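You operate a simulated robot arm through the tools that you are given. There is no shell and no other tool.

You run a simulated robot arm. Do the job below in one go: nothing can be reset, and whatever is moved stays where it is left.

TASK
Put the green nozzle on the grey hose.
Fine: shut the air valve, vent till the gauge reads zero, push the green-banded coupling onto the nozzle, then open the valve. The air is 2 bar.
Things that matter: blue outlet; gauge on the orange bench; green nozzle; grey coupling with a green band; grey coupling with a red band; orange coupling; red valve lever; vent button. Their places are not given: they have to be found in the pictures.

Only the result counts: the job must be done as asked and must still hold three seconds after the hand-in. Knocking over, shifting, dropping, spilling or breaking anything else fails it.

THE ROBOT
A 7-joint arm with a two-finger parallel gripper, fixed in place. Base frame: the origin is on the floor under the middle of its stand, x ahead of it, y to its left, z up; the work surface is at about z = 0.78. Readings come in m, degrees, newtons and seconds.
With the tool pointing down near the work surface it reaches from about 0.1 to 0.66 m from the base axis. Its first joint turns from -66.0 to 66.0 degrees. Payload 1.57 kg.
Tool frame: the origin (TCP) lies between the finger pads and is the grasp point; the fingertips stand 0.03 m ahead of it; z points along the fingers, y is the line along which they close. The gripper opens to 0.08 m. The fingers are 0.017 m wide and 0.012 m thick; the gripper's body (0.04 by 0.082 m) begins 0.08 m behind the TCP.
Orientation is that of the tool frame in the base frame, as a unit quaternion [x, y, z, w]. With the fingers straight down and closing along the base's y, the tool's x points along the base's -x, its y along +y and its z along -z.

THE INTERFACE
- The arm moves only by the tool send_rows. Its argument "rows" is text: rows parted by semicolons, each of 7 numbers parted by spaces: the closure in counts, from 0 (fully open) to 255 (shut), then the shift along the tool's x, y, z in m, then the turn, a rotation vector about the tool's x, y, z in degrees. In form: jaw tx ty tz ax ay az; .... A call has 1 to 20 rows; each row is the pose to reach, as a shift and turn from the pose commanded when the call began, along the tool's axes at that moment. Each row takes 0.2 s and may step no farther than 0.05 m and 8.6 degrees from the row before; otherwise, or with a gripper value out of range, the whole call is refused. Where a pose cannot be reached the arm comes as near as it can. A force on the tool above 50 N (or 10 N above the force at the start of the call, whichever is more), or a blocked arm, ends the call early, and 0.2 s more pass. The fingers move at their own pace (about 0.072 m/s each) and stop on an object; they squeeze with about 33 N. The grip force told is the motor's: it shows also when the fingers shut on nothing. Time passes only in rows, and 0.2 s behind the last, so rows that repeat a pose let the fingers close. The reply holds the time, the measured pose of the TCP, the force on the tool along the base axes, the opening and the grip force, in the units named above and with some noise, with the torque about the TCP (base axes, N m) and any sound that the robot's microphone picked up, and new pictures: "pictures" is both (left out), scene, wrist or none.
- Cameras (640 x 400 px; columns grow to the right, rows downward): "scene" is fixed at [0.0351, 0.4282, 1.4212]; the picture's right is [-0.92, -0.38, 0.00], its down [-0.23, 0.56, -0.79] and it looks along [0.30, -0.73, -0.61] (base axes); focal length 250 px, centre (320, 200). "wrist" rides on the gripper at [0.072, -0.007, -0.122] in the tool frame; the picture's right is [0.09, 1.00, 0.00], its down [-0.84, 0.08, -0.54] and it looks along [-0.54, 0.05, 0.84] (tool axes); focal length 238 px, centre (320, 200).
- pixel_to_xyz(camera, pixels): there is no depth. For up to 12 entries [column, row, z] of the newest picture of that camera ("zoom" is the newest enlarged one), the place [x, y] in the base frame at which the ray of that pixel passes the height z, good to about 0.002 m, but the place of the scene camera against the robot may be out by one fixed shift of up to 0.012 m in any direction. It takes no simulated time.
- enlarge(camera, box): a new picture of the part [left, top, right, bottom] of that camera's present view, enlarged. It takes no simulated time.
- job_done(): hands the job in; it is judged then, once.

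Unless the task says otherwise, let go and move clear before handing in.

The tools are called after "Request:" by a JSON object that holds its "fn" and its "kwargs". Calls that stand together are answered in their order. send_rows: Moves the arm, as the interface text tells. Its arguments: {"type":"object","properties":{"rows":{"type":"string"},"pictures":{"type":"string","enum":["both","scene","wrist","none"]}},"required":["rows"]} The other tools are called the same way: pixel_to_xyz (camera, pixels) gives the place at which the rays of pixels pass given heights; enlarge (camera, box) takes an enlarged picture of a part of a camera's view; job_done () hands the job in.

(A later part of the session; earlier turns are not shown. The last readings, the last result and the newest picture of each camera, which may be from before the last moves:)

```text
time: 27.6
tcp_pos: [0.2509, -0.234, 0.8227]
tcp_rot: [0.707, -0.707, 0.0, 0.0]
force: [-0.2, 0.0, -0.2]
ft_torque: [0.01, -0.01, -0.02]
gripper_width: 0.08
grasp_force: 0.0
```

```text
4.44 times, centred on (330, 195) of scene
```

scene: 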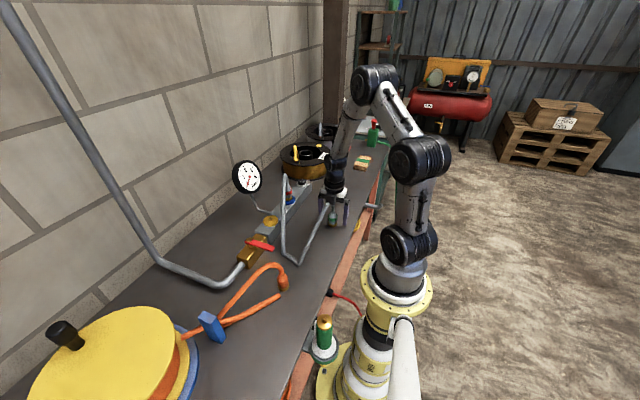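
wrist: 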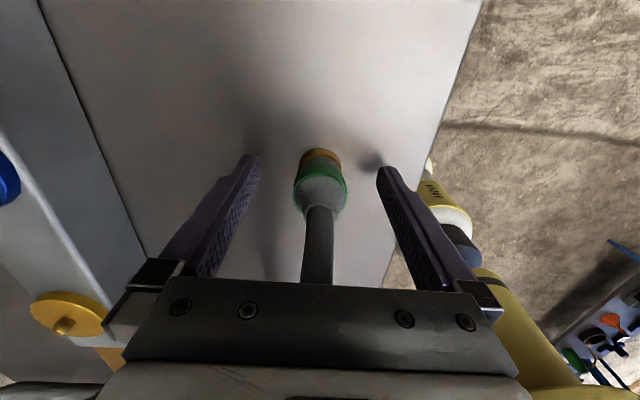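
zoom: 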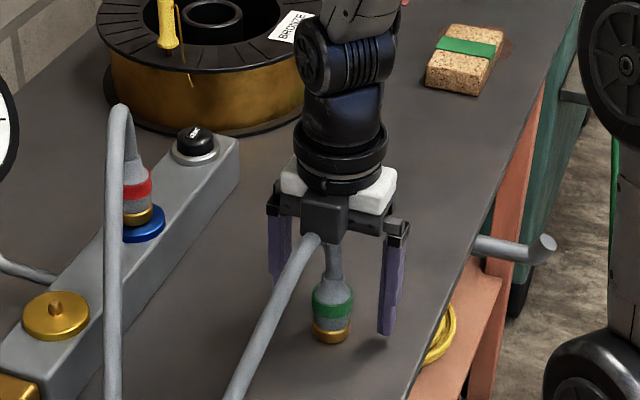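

The coupling is centred on the TCP (green rim centre at wrist (320,191), TCP projects to (321,192)) and the fingers straddle it with no contact force. I'll close the gripper here.

Request:
{"fn": "send_rows", "kwargs": {"rows": "255 0 0 0.002 0 0 0; 255 0 0 0.002 0 0 0; 255 0 0 0.002 0 0 0; 255 0 0 0.002 0 0 0; 255 0 0 0.002 0 0 0"}}

Request:
{"fn": "enlarge", "kwargs": {"camera": "wrist", "box": [240, 120, 400, 220]}}

```text
time: 28.8
tcp_pos: [0.2498, -0.2349, 0.8197]
tcp_rot: [-0.707, 0.708, -0.001, 0.0]
force: [0.1, -0.1, -0.2]
ft_torque: [-0.01, 0.01, -0.01]
gripper_width: 0.029
grasp_force: 33.1
```

scene: 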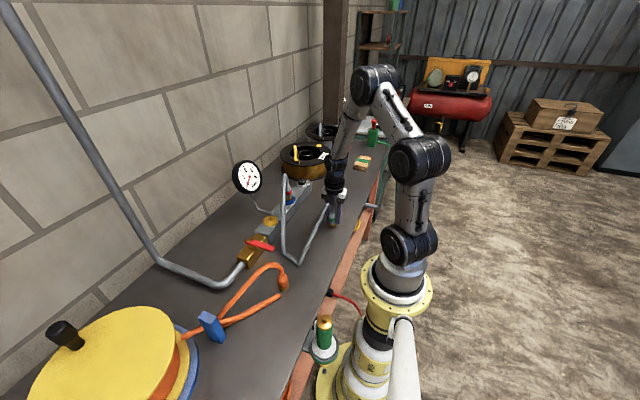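
wrist: 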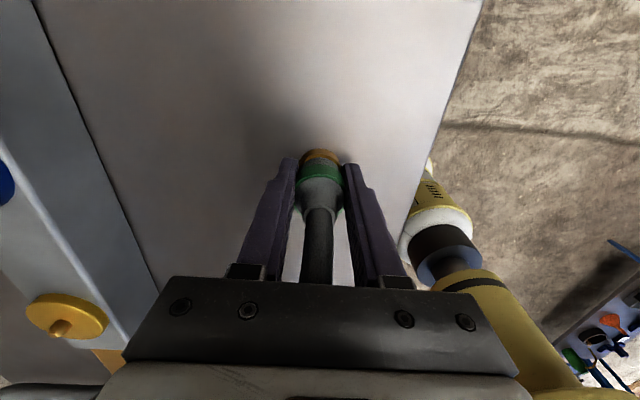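

```text
4.00 times, centred on (320, 170) of wrist
```

zoom: 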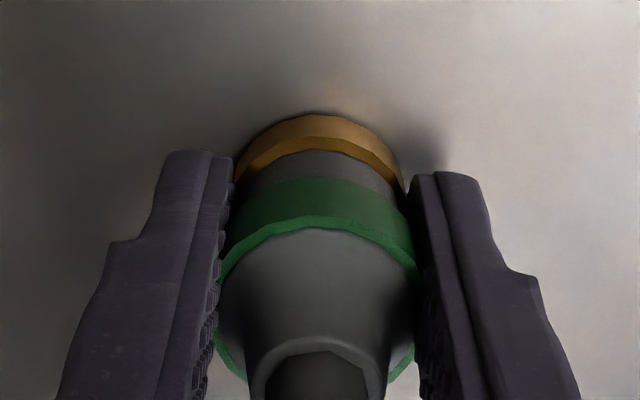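

The grip is firm (33 N, opening 29 mm) on the coupling body. I'll lift straight up slowly and see how the coupling and hose behave.

Request:
{"fn": "send_rows", "kwargs": {"rows": "255 0 0 -0.015 0 0 0; 255 0 0 -0.04 0 0 0; 255 0 0 -0.07 0 0 0; 255 0 0 -0.1 0 0 0; 255 0 0 -0.13 0 0 0; 255 0 0 -0.16 0 0 0; 255 0 0 -0.19 0 0 0; 255 0 0 -0.2 0 0 0"}}

Request:
{"fn": "enlarge", "kwargs": {"camera": "wrist", "box": [240, 120, 400, 220]}}

```text
time: 30.6
tcp_pos: [0.2504, -0.2351, 1.0204]
tcp_rot: [-0.707, 0.707, 0.0, 0.001]
force: [-0.3, -0.2, -1.1]
ft_torque: [0.01, -0.01, -0.02]
gripper_width: 0.0288
grasp_force: 33.2
```

scene: 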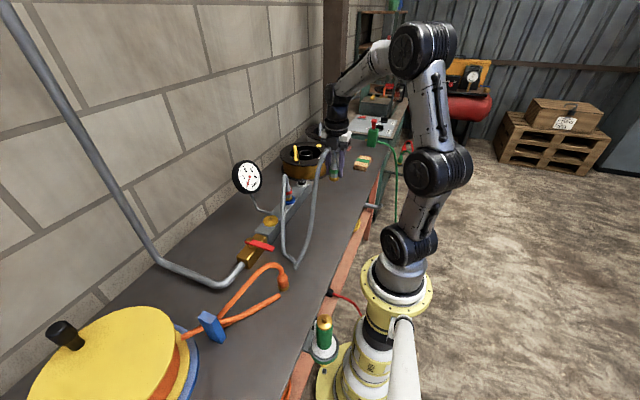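
wrist: 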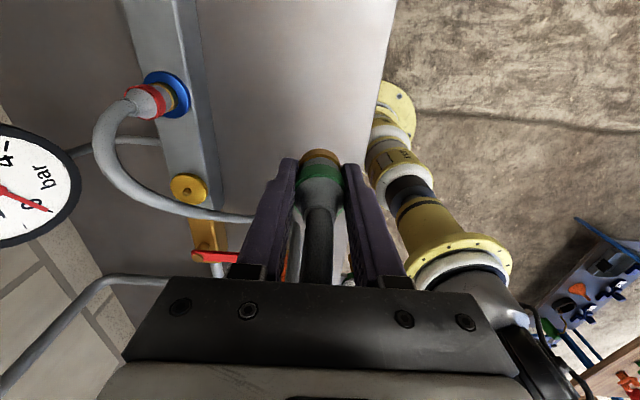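

```text
4.00 times, centred on (320, 170) of wrist
```

zoom: 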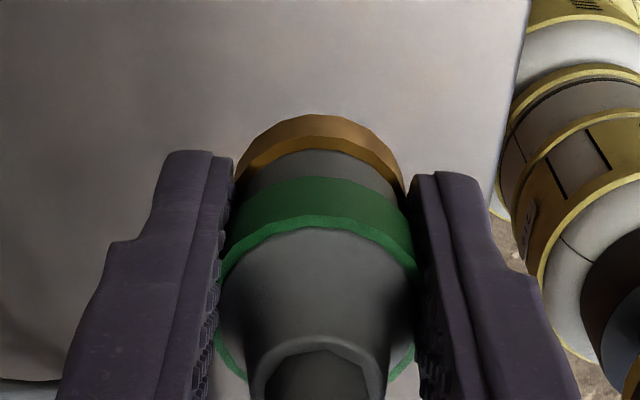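

The coupling lifted cleanly with negligible load and the hose follows freely. Now I'll carry it high over to the nozzle, turning the tool back +90° on the way so the hose trails toward the bench.

Request:
{"fn": "send_rows", "kwargs": {"rows": "255 -0.03 0 -0.01 0 0 7; 255 -0.065 -0.005 -0.02 0 0 15; 255 -0.105 -0.01 -0.03 0 0 23; 255 -0.145 -0.01 -0.03 0 0 31; 255 -0.185 -0.01 -0.03 0 0 39; 255 -0.225 -0.01 -0.03 0 0 47; 255 -0.265 -0.005 -0.03 0 0 55; 255 -0.3 0.01 -0.03 0 0 63; 255 -0.335 0.03 -0.03 0 0 71; 255 -0.365 0.055 -0.03 0 0 79; 255 -0.385 0.08 -0.03 0 0 85; 255 -0.395 0.095 -0.03 0 0 90; 255 -0.395 0.095 -0.03 0 0 90"}}

```text
time: 33.4
tcp_pos: [0.1548, 0.1598, 1.052]
tcp_rot: [0.0, 1.0, 0.0, -0.001]
force: [-1.0, 0.2, -1.1]
ft_torque: [0.0, -0.01, 0.0]
gripper_width: 0.0288
grasp_force: 32.8
```

scene: 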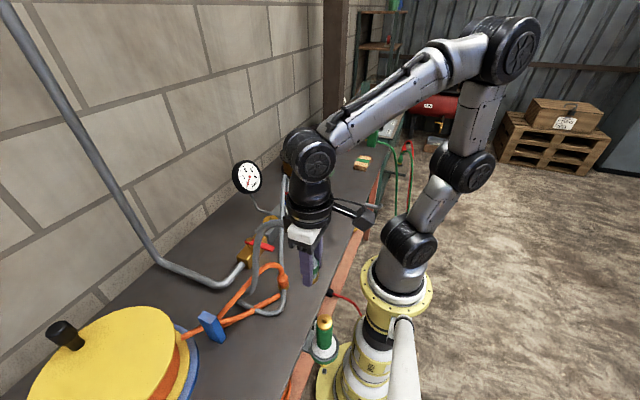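
wrist: 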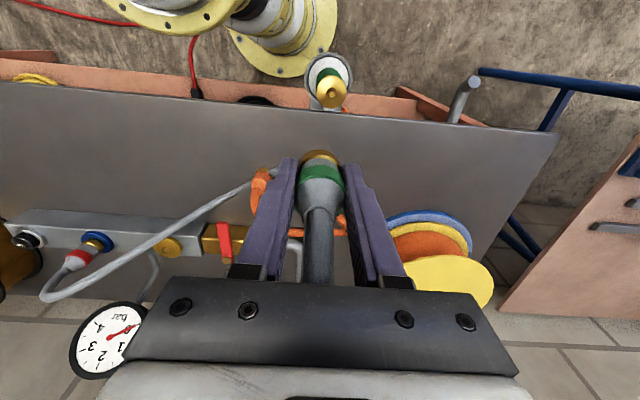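

The nozzle's nub is visible ahead at wrist (332,92), and the coupling is still well held. I'll enlarge to re-measure the nub from here before moving over it.

Request:
{"fn": "enlarge", "kwargs": {"camera": "wrist", "box": [280, 50, 380, 130]}}

Request:
{"fn": "enlarge", "kwargs": {"camera": "scene", "box": [200, 170, 380, 350]}}

```text
5.00 times, centred on (330, 90) of wrist
```

zoom: 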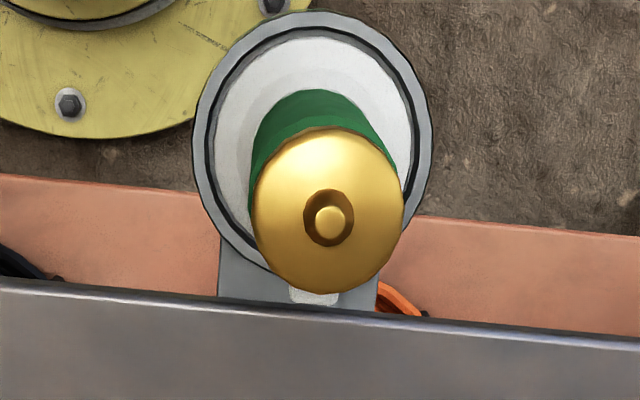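

```text
2.22 times, centred on (290, 260) of scene
```

zoom: 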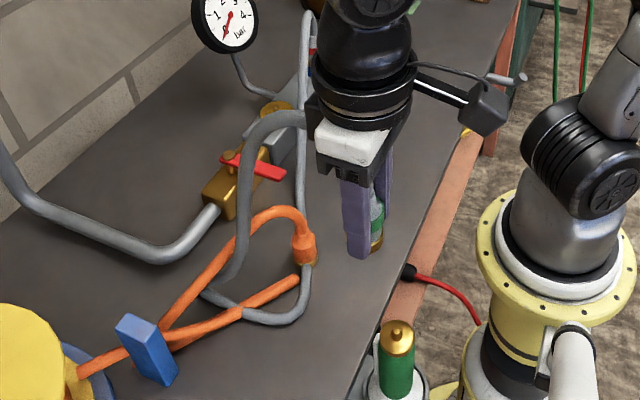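

The nub is at wrist (332,94). The scene zoom shows the hose leaving the coupling toward +x and looping over by the orange hose (which hasn't moved, still at scene (283,282)). I'll turn the tool about 50° further so the hose points back toward the outlet, and see whether that draws it clear.

Request:
{"fn": "send_rows", "kwargs": {"rows": "255 0 0 0 0 0 8; 255 0 0 0 0 0 16; 255 0 0 0 0 0 24; 255 0 0 0 0 0 32; 255 0 0 0 0 0 40; 255 0 0 0 0 0 48; 255 0 0 0 0 0 52; 255 0 0 0 0 0 52"}}

Request:
{"fn": "enlarge", "kwargs": {"camera": "scene", "box": [200, 170, 380, 350]}}

```text
time: 35.2
tcp_pos: [0.1541, 0.1607, 1.0493]
tcp_rot: [0.439, 0.898, 0.0, 0.0]
force: [0.3, -1.3, -0.9]
ft_torque: [-0.04, 0.0, 0.01]
gripper_width: 0.0292
grasp_force: 32.3
```

scene: 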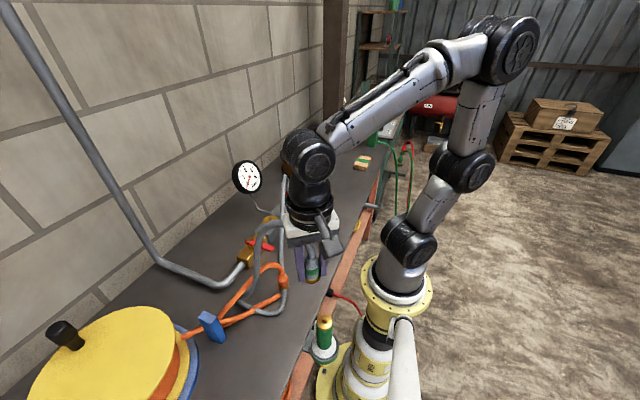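
wrist: 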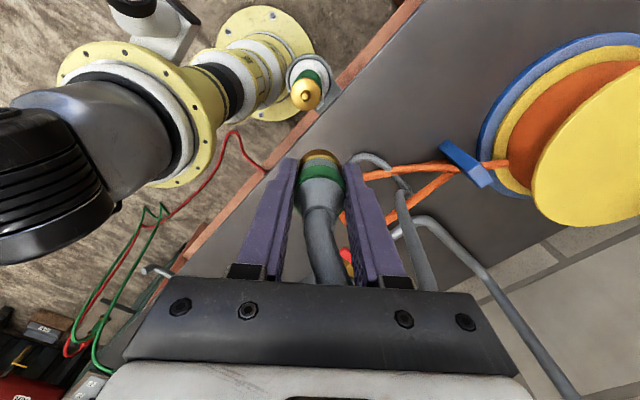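

```text
2.22 times, centred on (290, 260) of scene
```

zoom: 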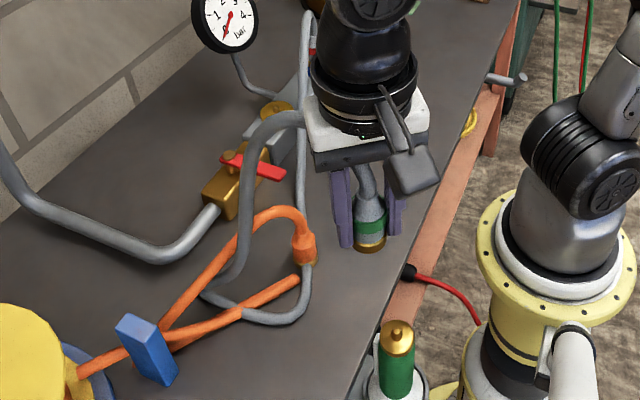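

The hose hardly changed with yaw (it still drapes toward +x and now bends beside the right finger), so I'll turn back afterwards. First this new viewpoint gives another ray on the nub at wrist (308,93).

Request:
{"fn": "enlarge", "kwargs": {"camera": "wrist", "box": [258, 50, 358, 130]}}

```text
5.00 times, centred on (308, 90) of wrist
```

zoom: 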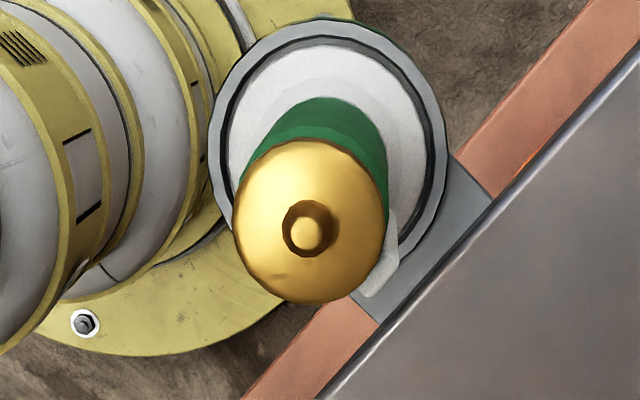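

Request:
{"fn": "pixel_to_xyz", "kwargs": {"camera": "wrist", "pixels": [[305.6, 96.6, 0.88], [305.6, 96.6, 0.89], [305.6, 96.6, 0.9], [305.6, 96.6, 0.91]]}}

```text
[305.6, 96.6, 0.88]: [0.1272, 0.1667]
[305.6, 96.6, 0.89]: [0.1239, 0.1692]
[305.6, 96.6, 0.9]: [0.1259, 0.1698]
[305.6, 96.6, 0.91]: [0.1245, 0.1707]
```

Four views now agree: nub at (0.125,0.170), top z≈0.900. From the grasp images the coupling axis sits about 4 mm toward tool -x of the TCP, which I'll allow for. Turning back by 52° first.

Request:
{"fn": "send_rows", "kwargs": {"rows": "255 0 0 0 0 0 -8; 255 0 0 0 0 0 -16; 255 0 0 0 0 0 -24; 255 0 0 0 0 0 -32; 255 0 0 0 0 0 -40; 255 0 0 0 0 0 -48; 255 0 0 0 0 0 -52; 255 0 0 0 0 0 -52"}}

Request:
{"fn": "enlarge", "kwargs": {"camera": "wrist", "box": [270, 130, 370, 210]}}

```text
time: 37.0
tcp_pos: [0.1555, 0.1613, 1.0515]
tcp_rot: [0.0, 1.0, 0.001, 0.0]
force: [0.4, 0.0, -0.6]
ft_torque: [0.05, 0.02, -0.02]
gripper_width: 0.0288
grasp_force: 33.2
```

scene: 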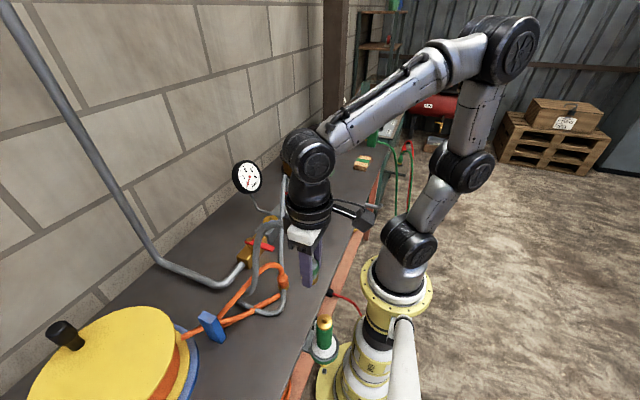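
wrist: 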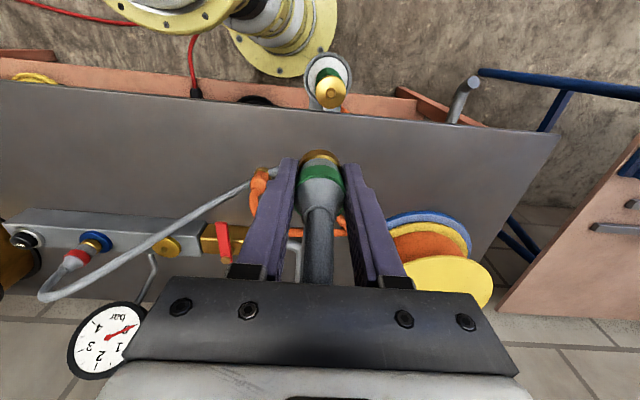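

```text
5.00 times, centred on (320, 170) of wrist
```

zoom: 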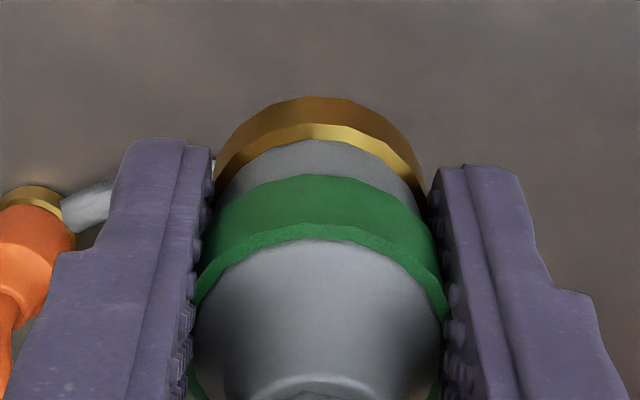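

Wrist zoom confirms the coupling is centred between the fingers and about 4 mm toward +x of the TCP. I'll move so its axis is over the nub (TCP ≈ (0.121,0.170)) and lower to a stand-off, then check from both cameras.

Request:
{"fn": "send_rows", "kwargs": {"rows": "255 0.01 0.003 0 0 0 0; 255 0.022 0.006 0 0 0 0; 255 0.0342 0.0091 0 0 0 0; 255 0.0342 0.0091 0.025 0 0 0; 255 0.0342 0.0091 0.05 0 0 0; 255 0.0342 0.0091 0.07 0 0 0; 255 0.0342 0.0091 0.085 0 0 0; 255 0.0342 0.0091 0.085 0 0 0"}}

Request:
{"fn": "enlarge", "kwargs": {"camera": "wrist", "box": [260, 110, 380, 210]}}

Request:
{"fn": "enlarge", "kwargs": {"camera": "scene", "box": [285, 260, 365, 350]}}

```text
time: 38.8
tcp_pos: [0.1208, 0.1687, 0.9654]
tcp_rot: [0.0, 1.0, 0.0, 0.0]
force: [1.1, 0.2, -0.6]
ft_torque: [-0.03, -0.03, 0.01]
gripper_width: 0.0289
grasp_force: 33.3
```

scene: 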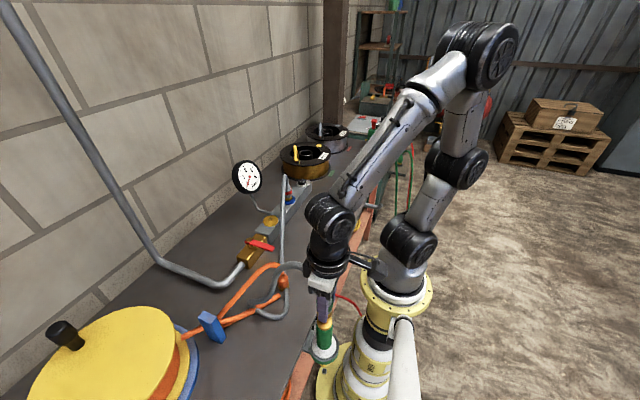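
wrist: 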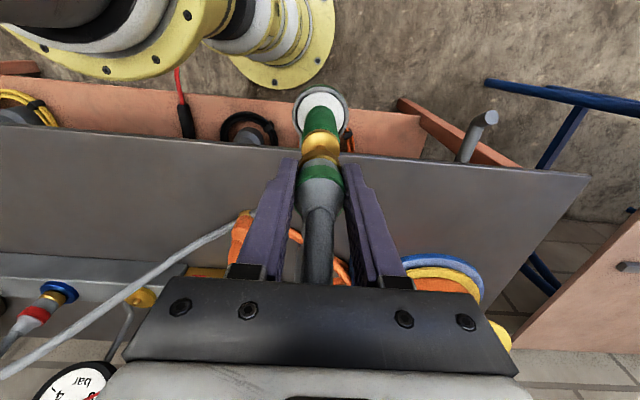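

```text
4.00 times, centred on (320, 160) of wrist
```

zoom: 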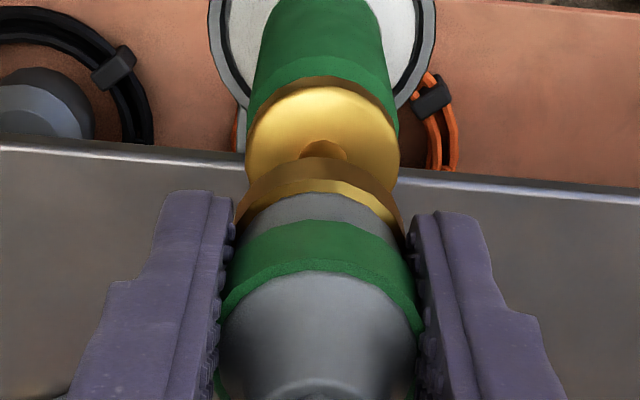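

```text
4.44 times, centred on (325, 305) of scene
```

zoom: 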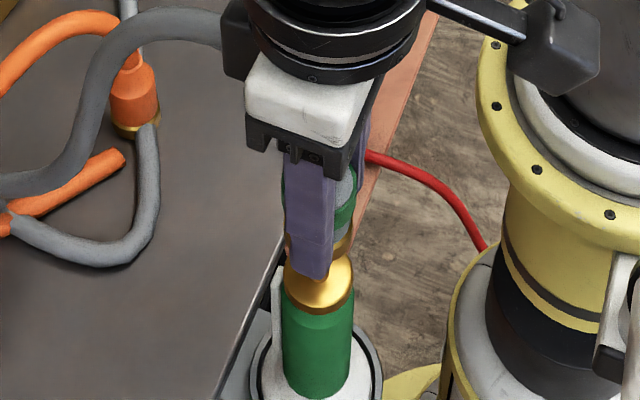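

The wrist zoom shows the nub (322,148) lined up under the coupling (centre ≈320). I'll zoom the scene view tightly to check alignment along x.

Request:
{"fn": "enlarge", "kwargs": {"camera": "scene", "box": [300, 285, 350, 335]}}

Request:
{"fn": "enlarge", "kwargs": {"camera": "wrist", "box": [290, 125, 350, 165]}}

```text
8.00 times, centred on (325, 310) of scene
```

zoom: 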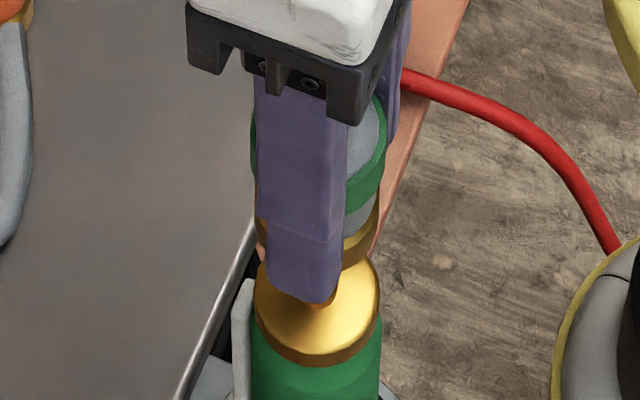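

```text
10.00 times, centred on (320, 145) of wrist
```

zoom: 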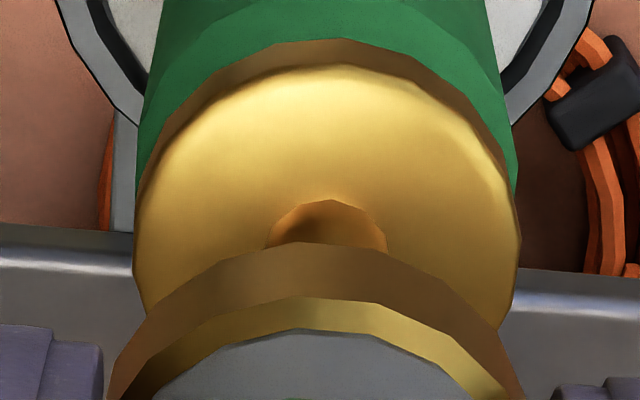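

Both zooms show alignment within about 1 mm (nub centre vs coupling centre: wrist 327 vs ~321 at 10x; scene 316.5 vs 317.5 at 8x). I'll nudge 0.5 mm in y and lower slowly onto the nub, watching the force.

Request:
{"fn": "send_rows", "kwargs": {"rows": "255 0 0.0005 0.01 0 0 0; 255 0 0.0005 0.018 0 0 0; 255 0 0.0005 0.021 0 0 0; 255 0 0.0005 0.024 0 0 0; 255 0 0.0005 0.027 0 0 0; 255 0 0.0005 0.03 0 0 0"}}

Request:
{"fn": "enlarge", "kwargs": {"camera": "wrist", "box": [260, 110, 380, 210]}}

Request:
{"fn": "enlarge", "kwargs": {"camera": "scene", "box": [300, 285, 350, 335]}}

```text
time: 40.2
tcp_pos: [0.1216, 0.17, 0.9361]
tcp_rot: [0.0, 1.0, 0.0, 0.001]
force: [0.9, 0.2, -0.5]
ft_torque: [-0.03, 0.0, 0.0]
gripper_width: 0.0289
grasp_force: 32.8
```

scene: 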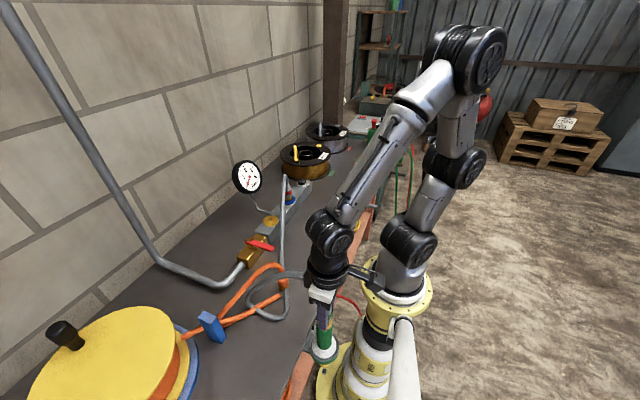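
wrist: 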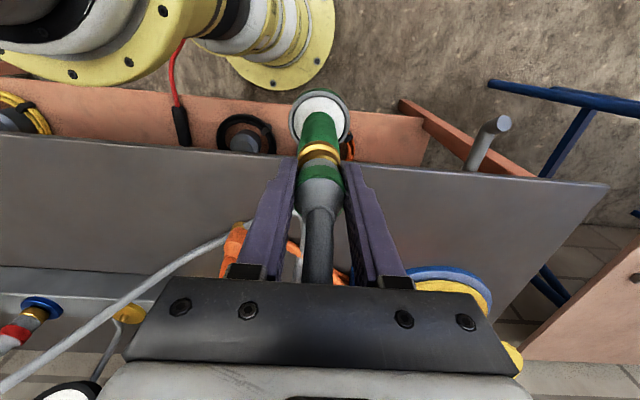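

```text
4.00 times, centred on (320, 160) of wrist
```

zoom: 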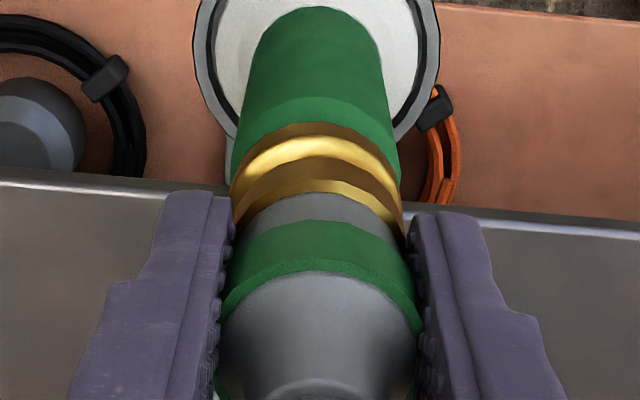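

```text
8.00 times, centred on (325, 310) of scene
```

zoom: 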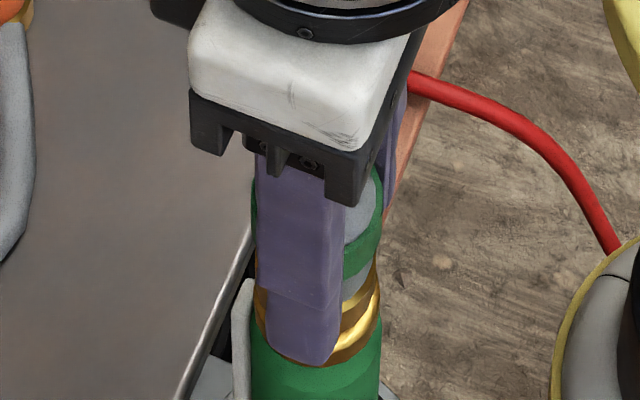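

No contact force yet at TCP 0.936; the mouth is just above the brass disc in both zooms. I'll continue down in small steps until it seats.

Request:
{"fn": "send_rows", "kwargs": {"rows": "255 0 0 0.002 0 0 0; 255 0 0 0.004 0 0 0; 255 0 0 0.006 0 0 0; 255 0 0 0.008 0 0 0"}}

Request:
{"fn": "enlarge", "kwargs": {"camera": "scene", "box": [300, 285, 350, 335]}}

```text
time: 41.2
tcp_pos: [0.1219, 0.1711, 0.9292]
tcp_rot: [0.001, 1.0, 0.001, 0.0]
force: [-3.3, -3.9, 26.5]
ft_torque: [-0.43, -0.18, -0.01]
gripper_width: 0.0293
grasp_force: 33.3
```

scene: 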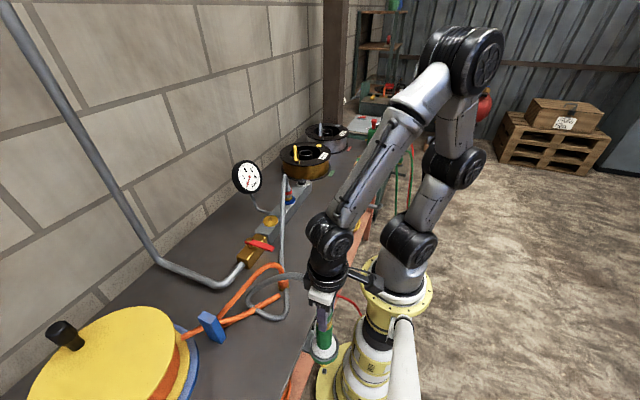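
wrist: 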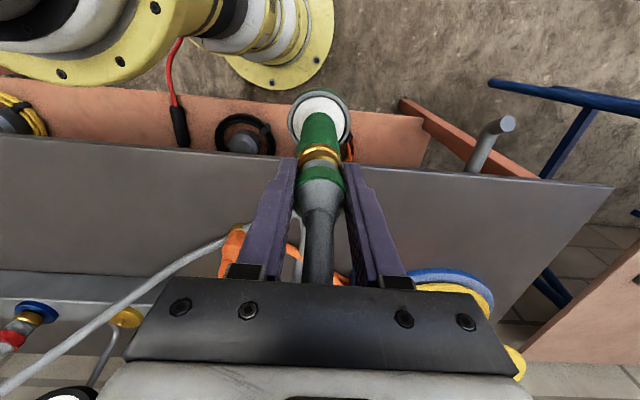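

```text
8.00 times, centred on (325, 310) of scene
```

zoom: 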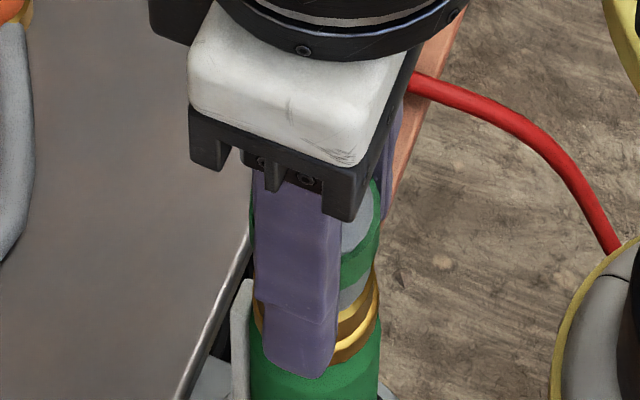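

There is now 26.5 N upward but no click yet. I'll zoom to see how far the mouth is seated.

Request:
{"fn": "enlarge", "kwargs": {"camera": "wrist", "box": [280, 130, 360, 190]}}

Request:
{"fn": "enlarge", "kwargs": {"camera": "scene", "box": [310, 305, 345, 335]}}

```text
6.67 times, centred on (320, 160) of wrist
```

zoom: 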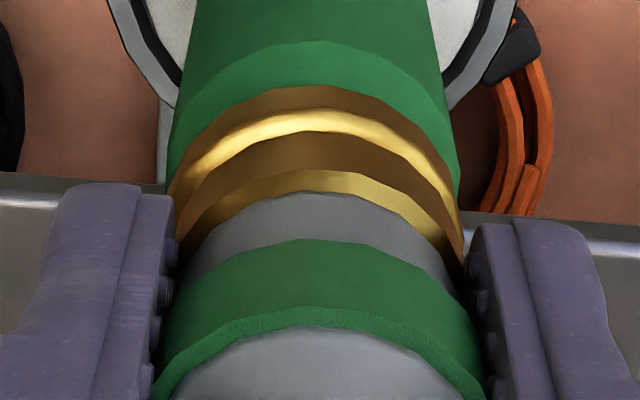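

```text
13.33 times, centred on (328, 320) of scene
```

zoom: 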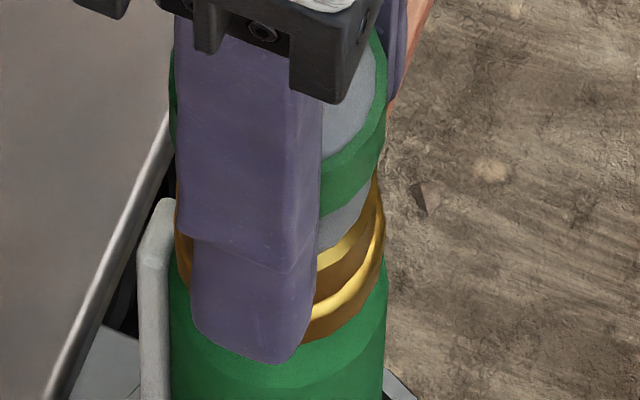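

The mouth is down on the brass cap with no slip in the grip; this looks like the latch resistance. I'll press on in 1 mm steps, staying under the force limit.

Request:
{"fn": "send_rows", "kwargs": {"rows": "255 0 0 0.001 0 0 0; 255 0 0 0.002 0 0 0; 255 0 0 0.003 0 0 0"}}

Request:
{"fn": "enlarge", "kwargs": {"camera": "wrist", "box": [280, 130, 360, 190]}}

```text
time: 42.0
tcp_pos: [0.1211, 0.1703, 0.9261]
tcp_rot: [0.0, 1.0, 0.002, 0.002]
force: [1.8, 0.2, 25.8]
ft_torque: [-0.35, -0.2, -0.02]
gripper_width: 0.0292
grasp_force: 33.3
```

scene: 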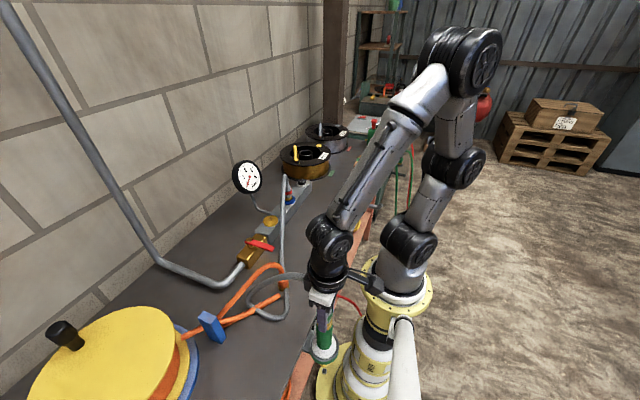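
wrist: 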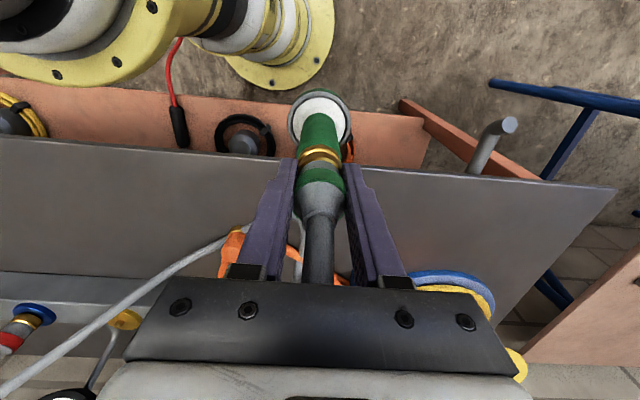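

```text
6.67 times, centred on (320, 160) of wrist
```

zoom: 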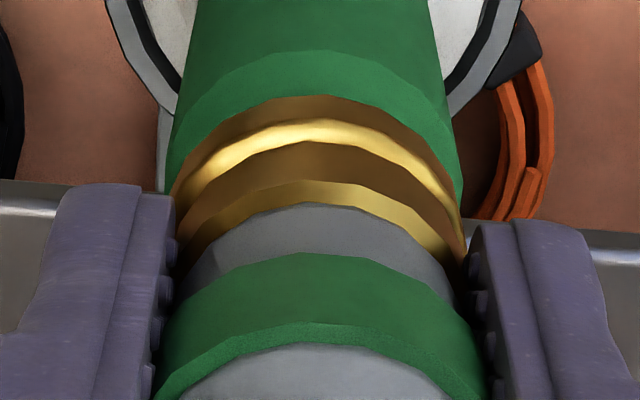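

The force plateaued at 26 N while the green rim moved ~3 px relative to the fingers, so the fingers are sliding over the coupling rather than seating it, and the torque suggests off-centre contact on the -y/+x edge. I'll inspect closely before pushing any more.

Request:
{"fn": "enlarge", "kwargs": {"camera": "wrist", "box": [296, 138, 344, 168]}}

Request:
{"fn": "enlarge", "kwargs": {"camera": "scene", "box": [312, 290, 344, 330]}}

```text
13.33 times, centred on (320, 153) of wrist
```

zoom: 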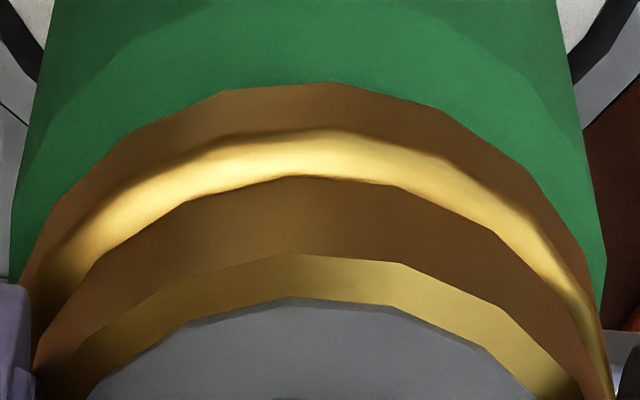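

```text
10.00 times, centred on (328, 310) of scene
```

zoom: 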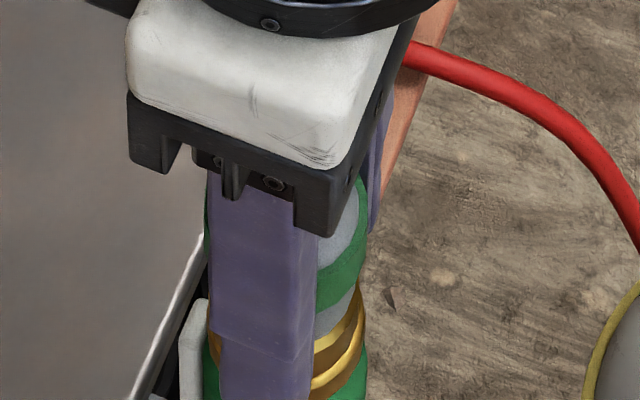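

The zooms suggest the nub is partly inside the mouth but there is still a few mm of gap on the near side, with no click. I'll lift 2 cm to relieve it, then re-check the alignment of mouth and nub after the slip.

Request:
{"fn": "send_rows", "kwargs": {"rows": "255 0 0 -0.003 0 0 0; 255 0 0 -0.007 0 0 0; 255 0 0 -0.012 0 0 0; 255 0 0 -0.02 0 0 0; 255 0 0 -0.02 0 0 0"}}

Request:
{"fn": "enlarge", "kwargs": {"camera": "wrist", "box": [285, 125, 355, 185]}}

Request:
{"fn": "enlarge", "kwargs": {"camera": "scene", "box": [305, 290, 345, 330]}}

Request:
{"fn": "enlarge", "kwargs": {"camera": "scene", "box": [220, 150, 280, 200]}}

```text
time: 43.2
tcp_pos: [0.1205, 0.1707, 0.9459]
tcp_rot: [0.0, 1.0, 0.0, 0.0]
force: [0.3, 0.4, -3.1]
ft_torque: [0.01, 0.01, 0.01]
gripper_width: 0.0291
grasp_force: 32.8
```

scene: 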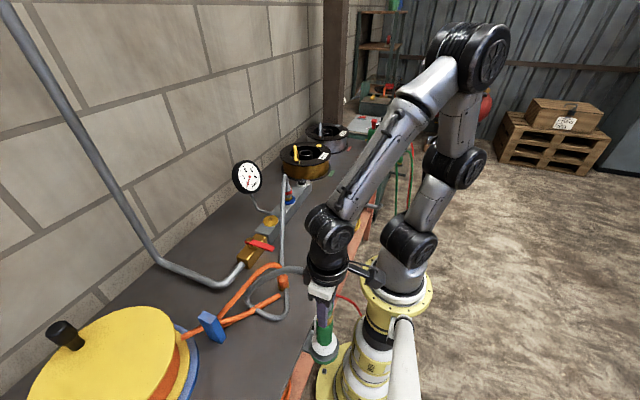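
wrist: 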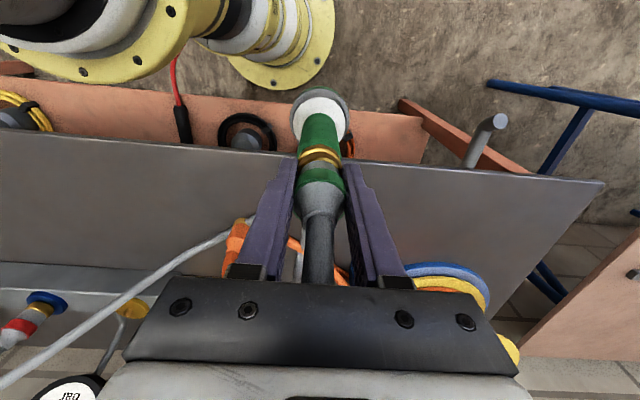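

```text
6.67 times, centred on (320, 155) of wrist
```

zoom: 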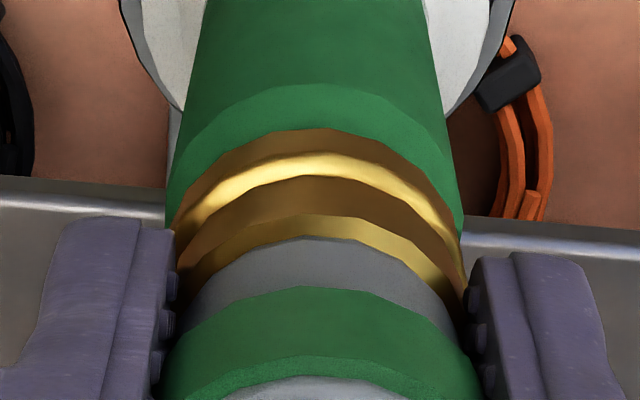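

```text
10.00 times, centred on (325, 310) of scene
```

zoom: 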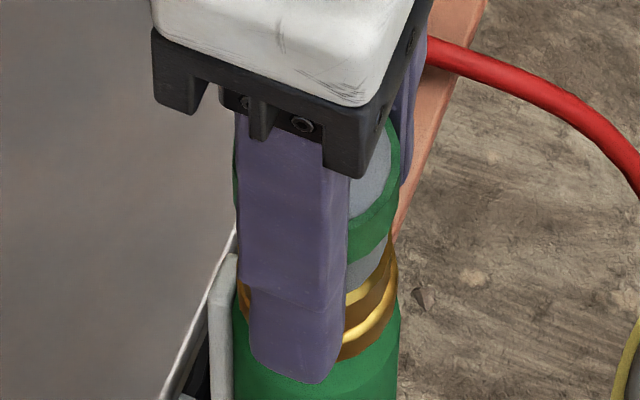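

```text
8.00 times, centred on (250, 175) of scene
```

zoom: 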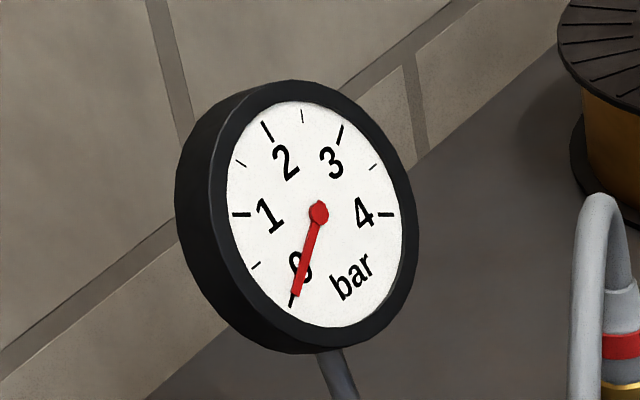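

Revealing: after lifting 2 cm the gap between coupling and cap is unchanged, and the load rose by about 2.5 N — the nozzle is coming up with the coupling, so they are joined at least partly. No click was reported, though, so I'll set the nozzle straight back down in its holder and press again, watching force and sound.

Request:
{"fn": "send_rows", "kwargs": {"rows": "255 0 0 0.006 0 0 0; 255 0 0 0.012 0 0 0; 255 0 0 0.016 0 0 0; 255 0 0 0.018 0 0 0; 255 0 0 0.02 0 0 0; 255 0 0 0.021 0 0 0; 255 0 0 0.022 0 0 0"}}

Request:
{"fn": "enlarge", "kwargs": {"camera": "wrist", "box": [285, 125, 355, 185]}}

Request:
{"fn": "enlarge", "kwargs": {"camera": "scene", "box": [290, 290, 360, 360]}}

```text
time: 44.8
tcp_pos: [0.1211, 0.1715, 0.9229]
tcp_rot: [0.0, 1.0, 0.0, 0.001]
force: [-3.1, -5.6, 25.5]
ft_torque: [-0.42, -0.25, 0.0]
gripper_width: 0.0289
grasp_force: 33.3
```

scene: 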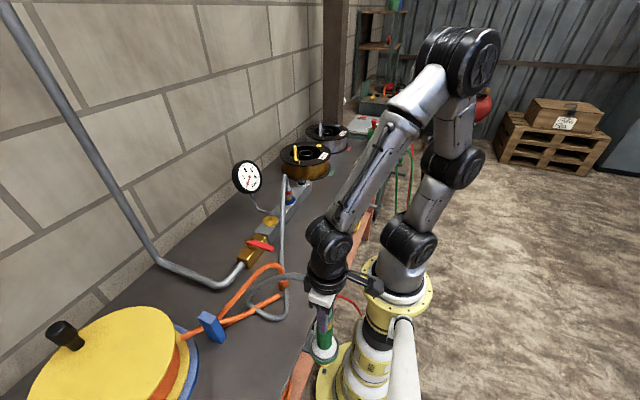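
wrist: 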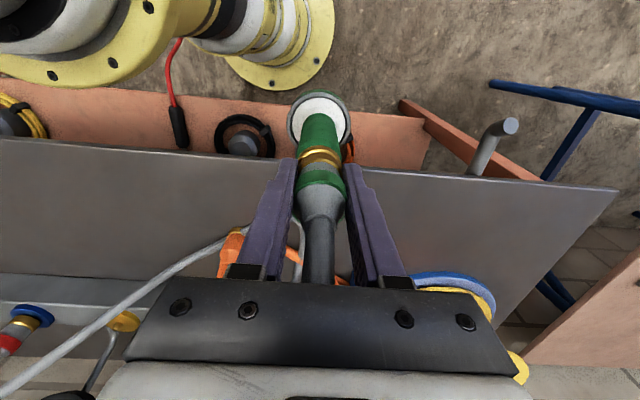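

```text
6.67 times, centred on (320, 155) of wrist
```

zoom: 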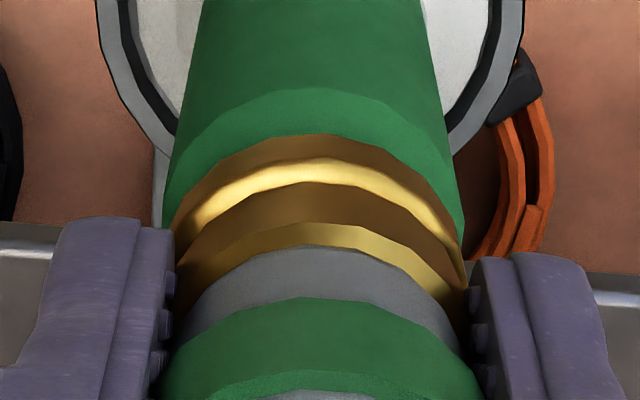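

```text
5.71 times, centred on (325, 325) of scene
```

zoom: 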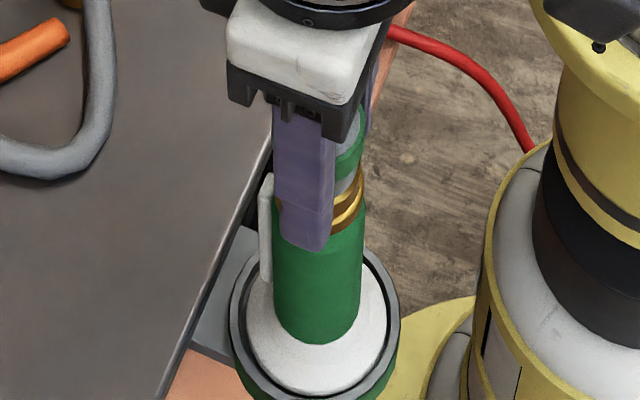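

Same result: the push saturates at ~26 N because the fingers slip along the coupling, and no click yet. The coupling stays put on the nozzle, so I'll relieve the load, open the fingers, rise above the taper and then press down on its shoulder with the finger tips for more force.

Request:
{"fn": "send_rows", "kwargs": {"rows": "255 0 0 -0.001 0 0 0; 255 0 0 -0.002 0 0 0; 200 0 0 -0.002 0 0 0; 120 0 0 -0.002 0 0 0; 96 0 0 -0.002 0 0 0; 96 0 0 -0.002 0 0 0"}}

Request:
{"fn": "enlarge", "kwargs": {"camera": "wrist", "box": [270, 110, 370, 210]}}

Request:
{"fn": "enlarge", "kwargs": {"camera": "scene", "box": [290, 280, 360, 350]}}

```text
time: 46.2
tcp_pos: [0.1207, 0.1707, 0.9255]
tcp_rot: [0.0, 1.0, 0.0, 0.0]
force: [0.4, 1.0, 0.2]
ft_torque: [0.0, 0.03, -0.01]
gripper_width: 0.0498
grasp_force: 0.0
```

scene: 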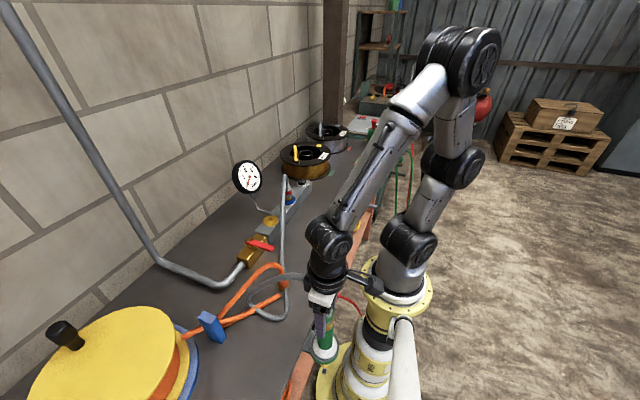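
wrist: 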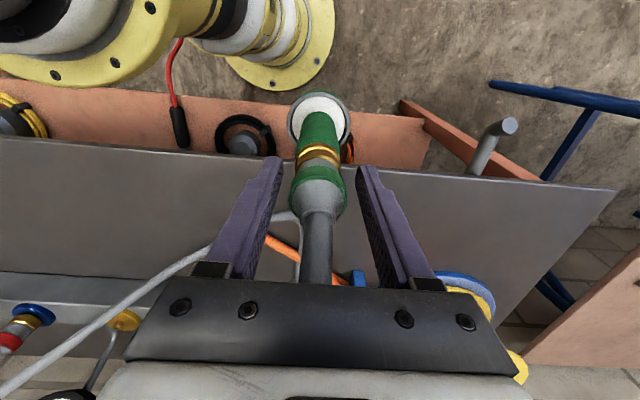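

```text
4.00 times, centred on (320, 160) of wrist
```

zoom: 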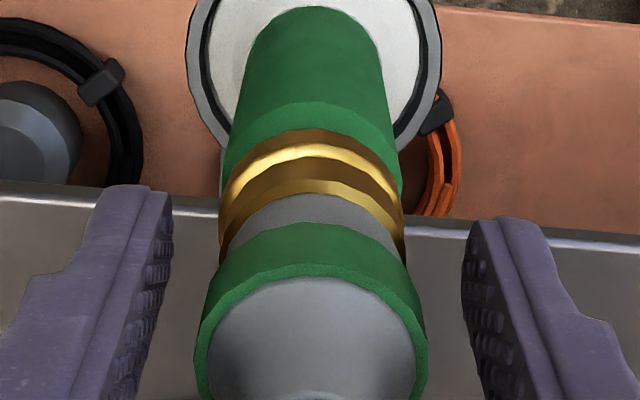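

```text
5.71 times, centred on (325, 315) of scene
```

zoom: 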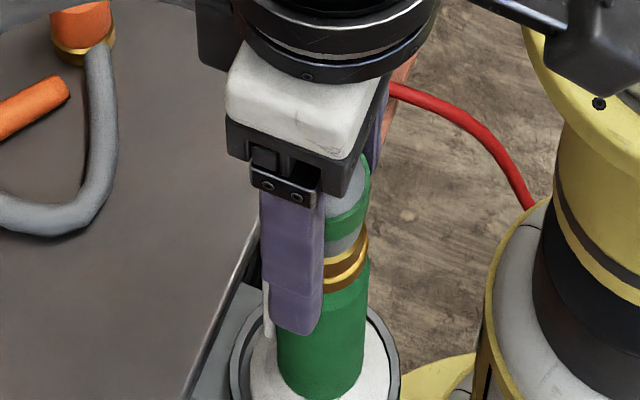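

Released cleanly; the coupling stays on the nozzle. I'll rise so the tips are just above the taper and inspect the coupling from there.

Request:
{"fn": "send_rows", "kwargs": {"rows": "96 0 0 -0.02 0 0 0; 96 0 0 -0.04 0 0 0; 96 -0.002 0 -0.06 0 0 0; 96 -0.004 0 -0.063 0 0 0; 96 -0.004 0 -0.063 0 0 0"}}

Request:
{"fn": "enlarge", "kwargs": {"camera": "wrist", "box": [260, 90, 380, 210]}}

Request:
{"fn": "enlarge", "kwargs": {"camera": "scene", "box": [290, 260, 360, 350]}}

```text
time: 47.4
tcp_pos: [0.1249, 0.17, 0.9874]
tcp_rot: [0.0, 1.0, 0.0, 0.0]
force: [-0.6, 0.1, -0.5]
ft_torque: [-0.03, 0.0, -0.01]
gripper_width: 0.05
grasp_force: 0.0
```

scene: 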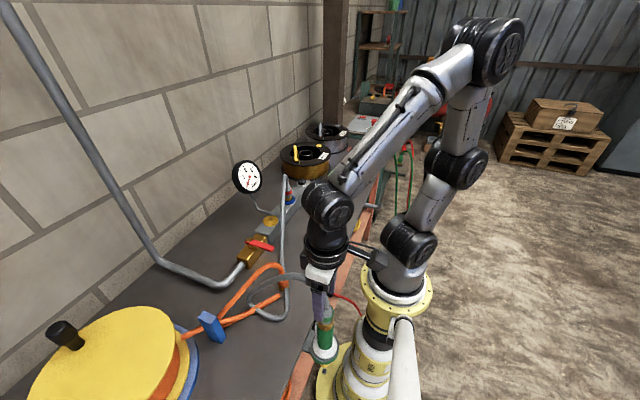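
wrist: 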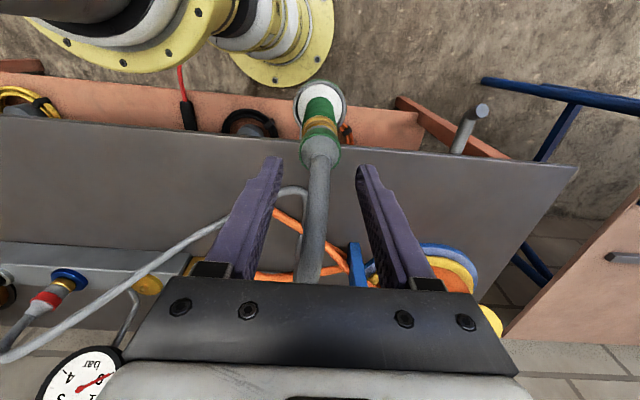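

```text
3.33 times, centred on (320, 150) of wrist
```

zoom: 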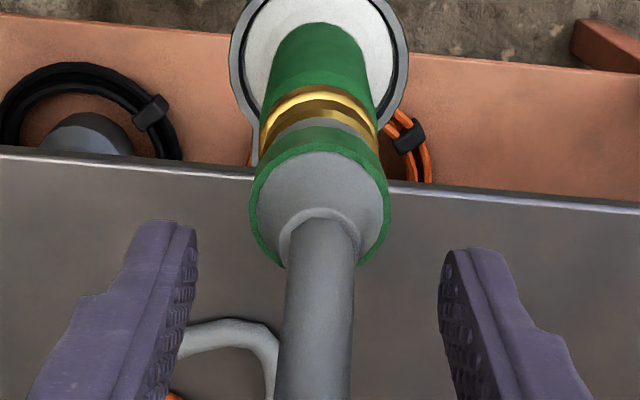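

```text
4.44 times, centred on (325, 305) of scene
```

zoom: 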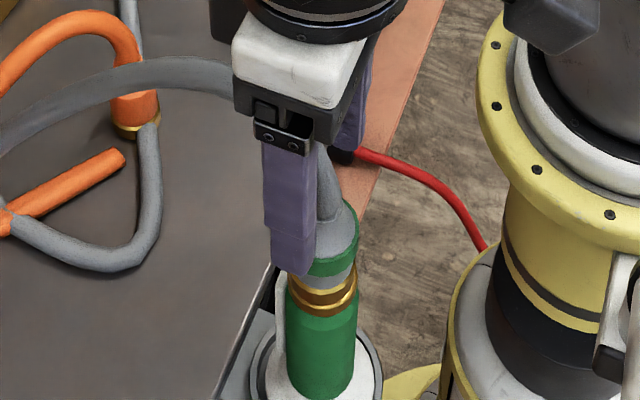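

Request:
{"fn": "enlarge", "kwargs": {"camera": "scene", "box": [308, 290, 342, 330]}}

Request:
{"fn": "enlarge", "kwargs": {"camera": "wrist", "box": [295, 105, 345, 155]}}

Request:
{"fn": "enlarge", "kwargs": {"camera": "wrist", "box": [0, 250, 120, 330]}}

```text
10.00 times, centred on (325, 310) of scene
```

zoom: 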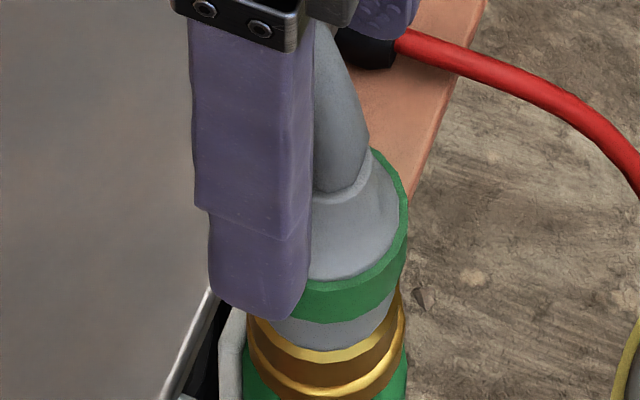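

```text
8.00 times, centred on (320, 130) of wrist
```

zoom: 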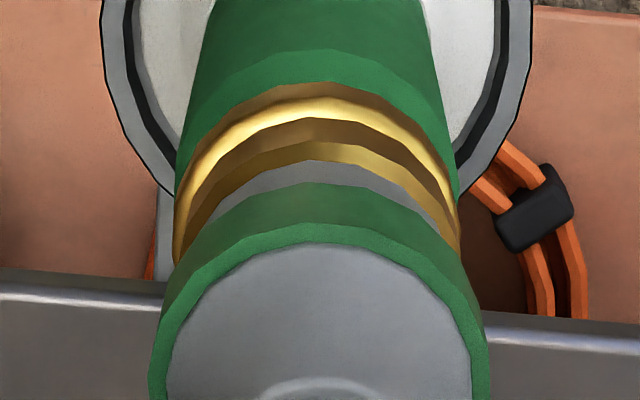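

```text
5.00 times, centred on (60, 290) of wrist
```

zoom: 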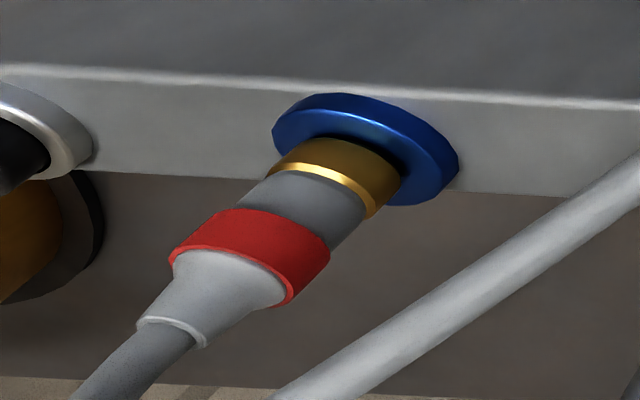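

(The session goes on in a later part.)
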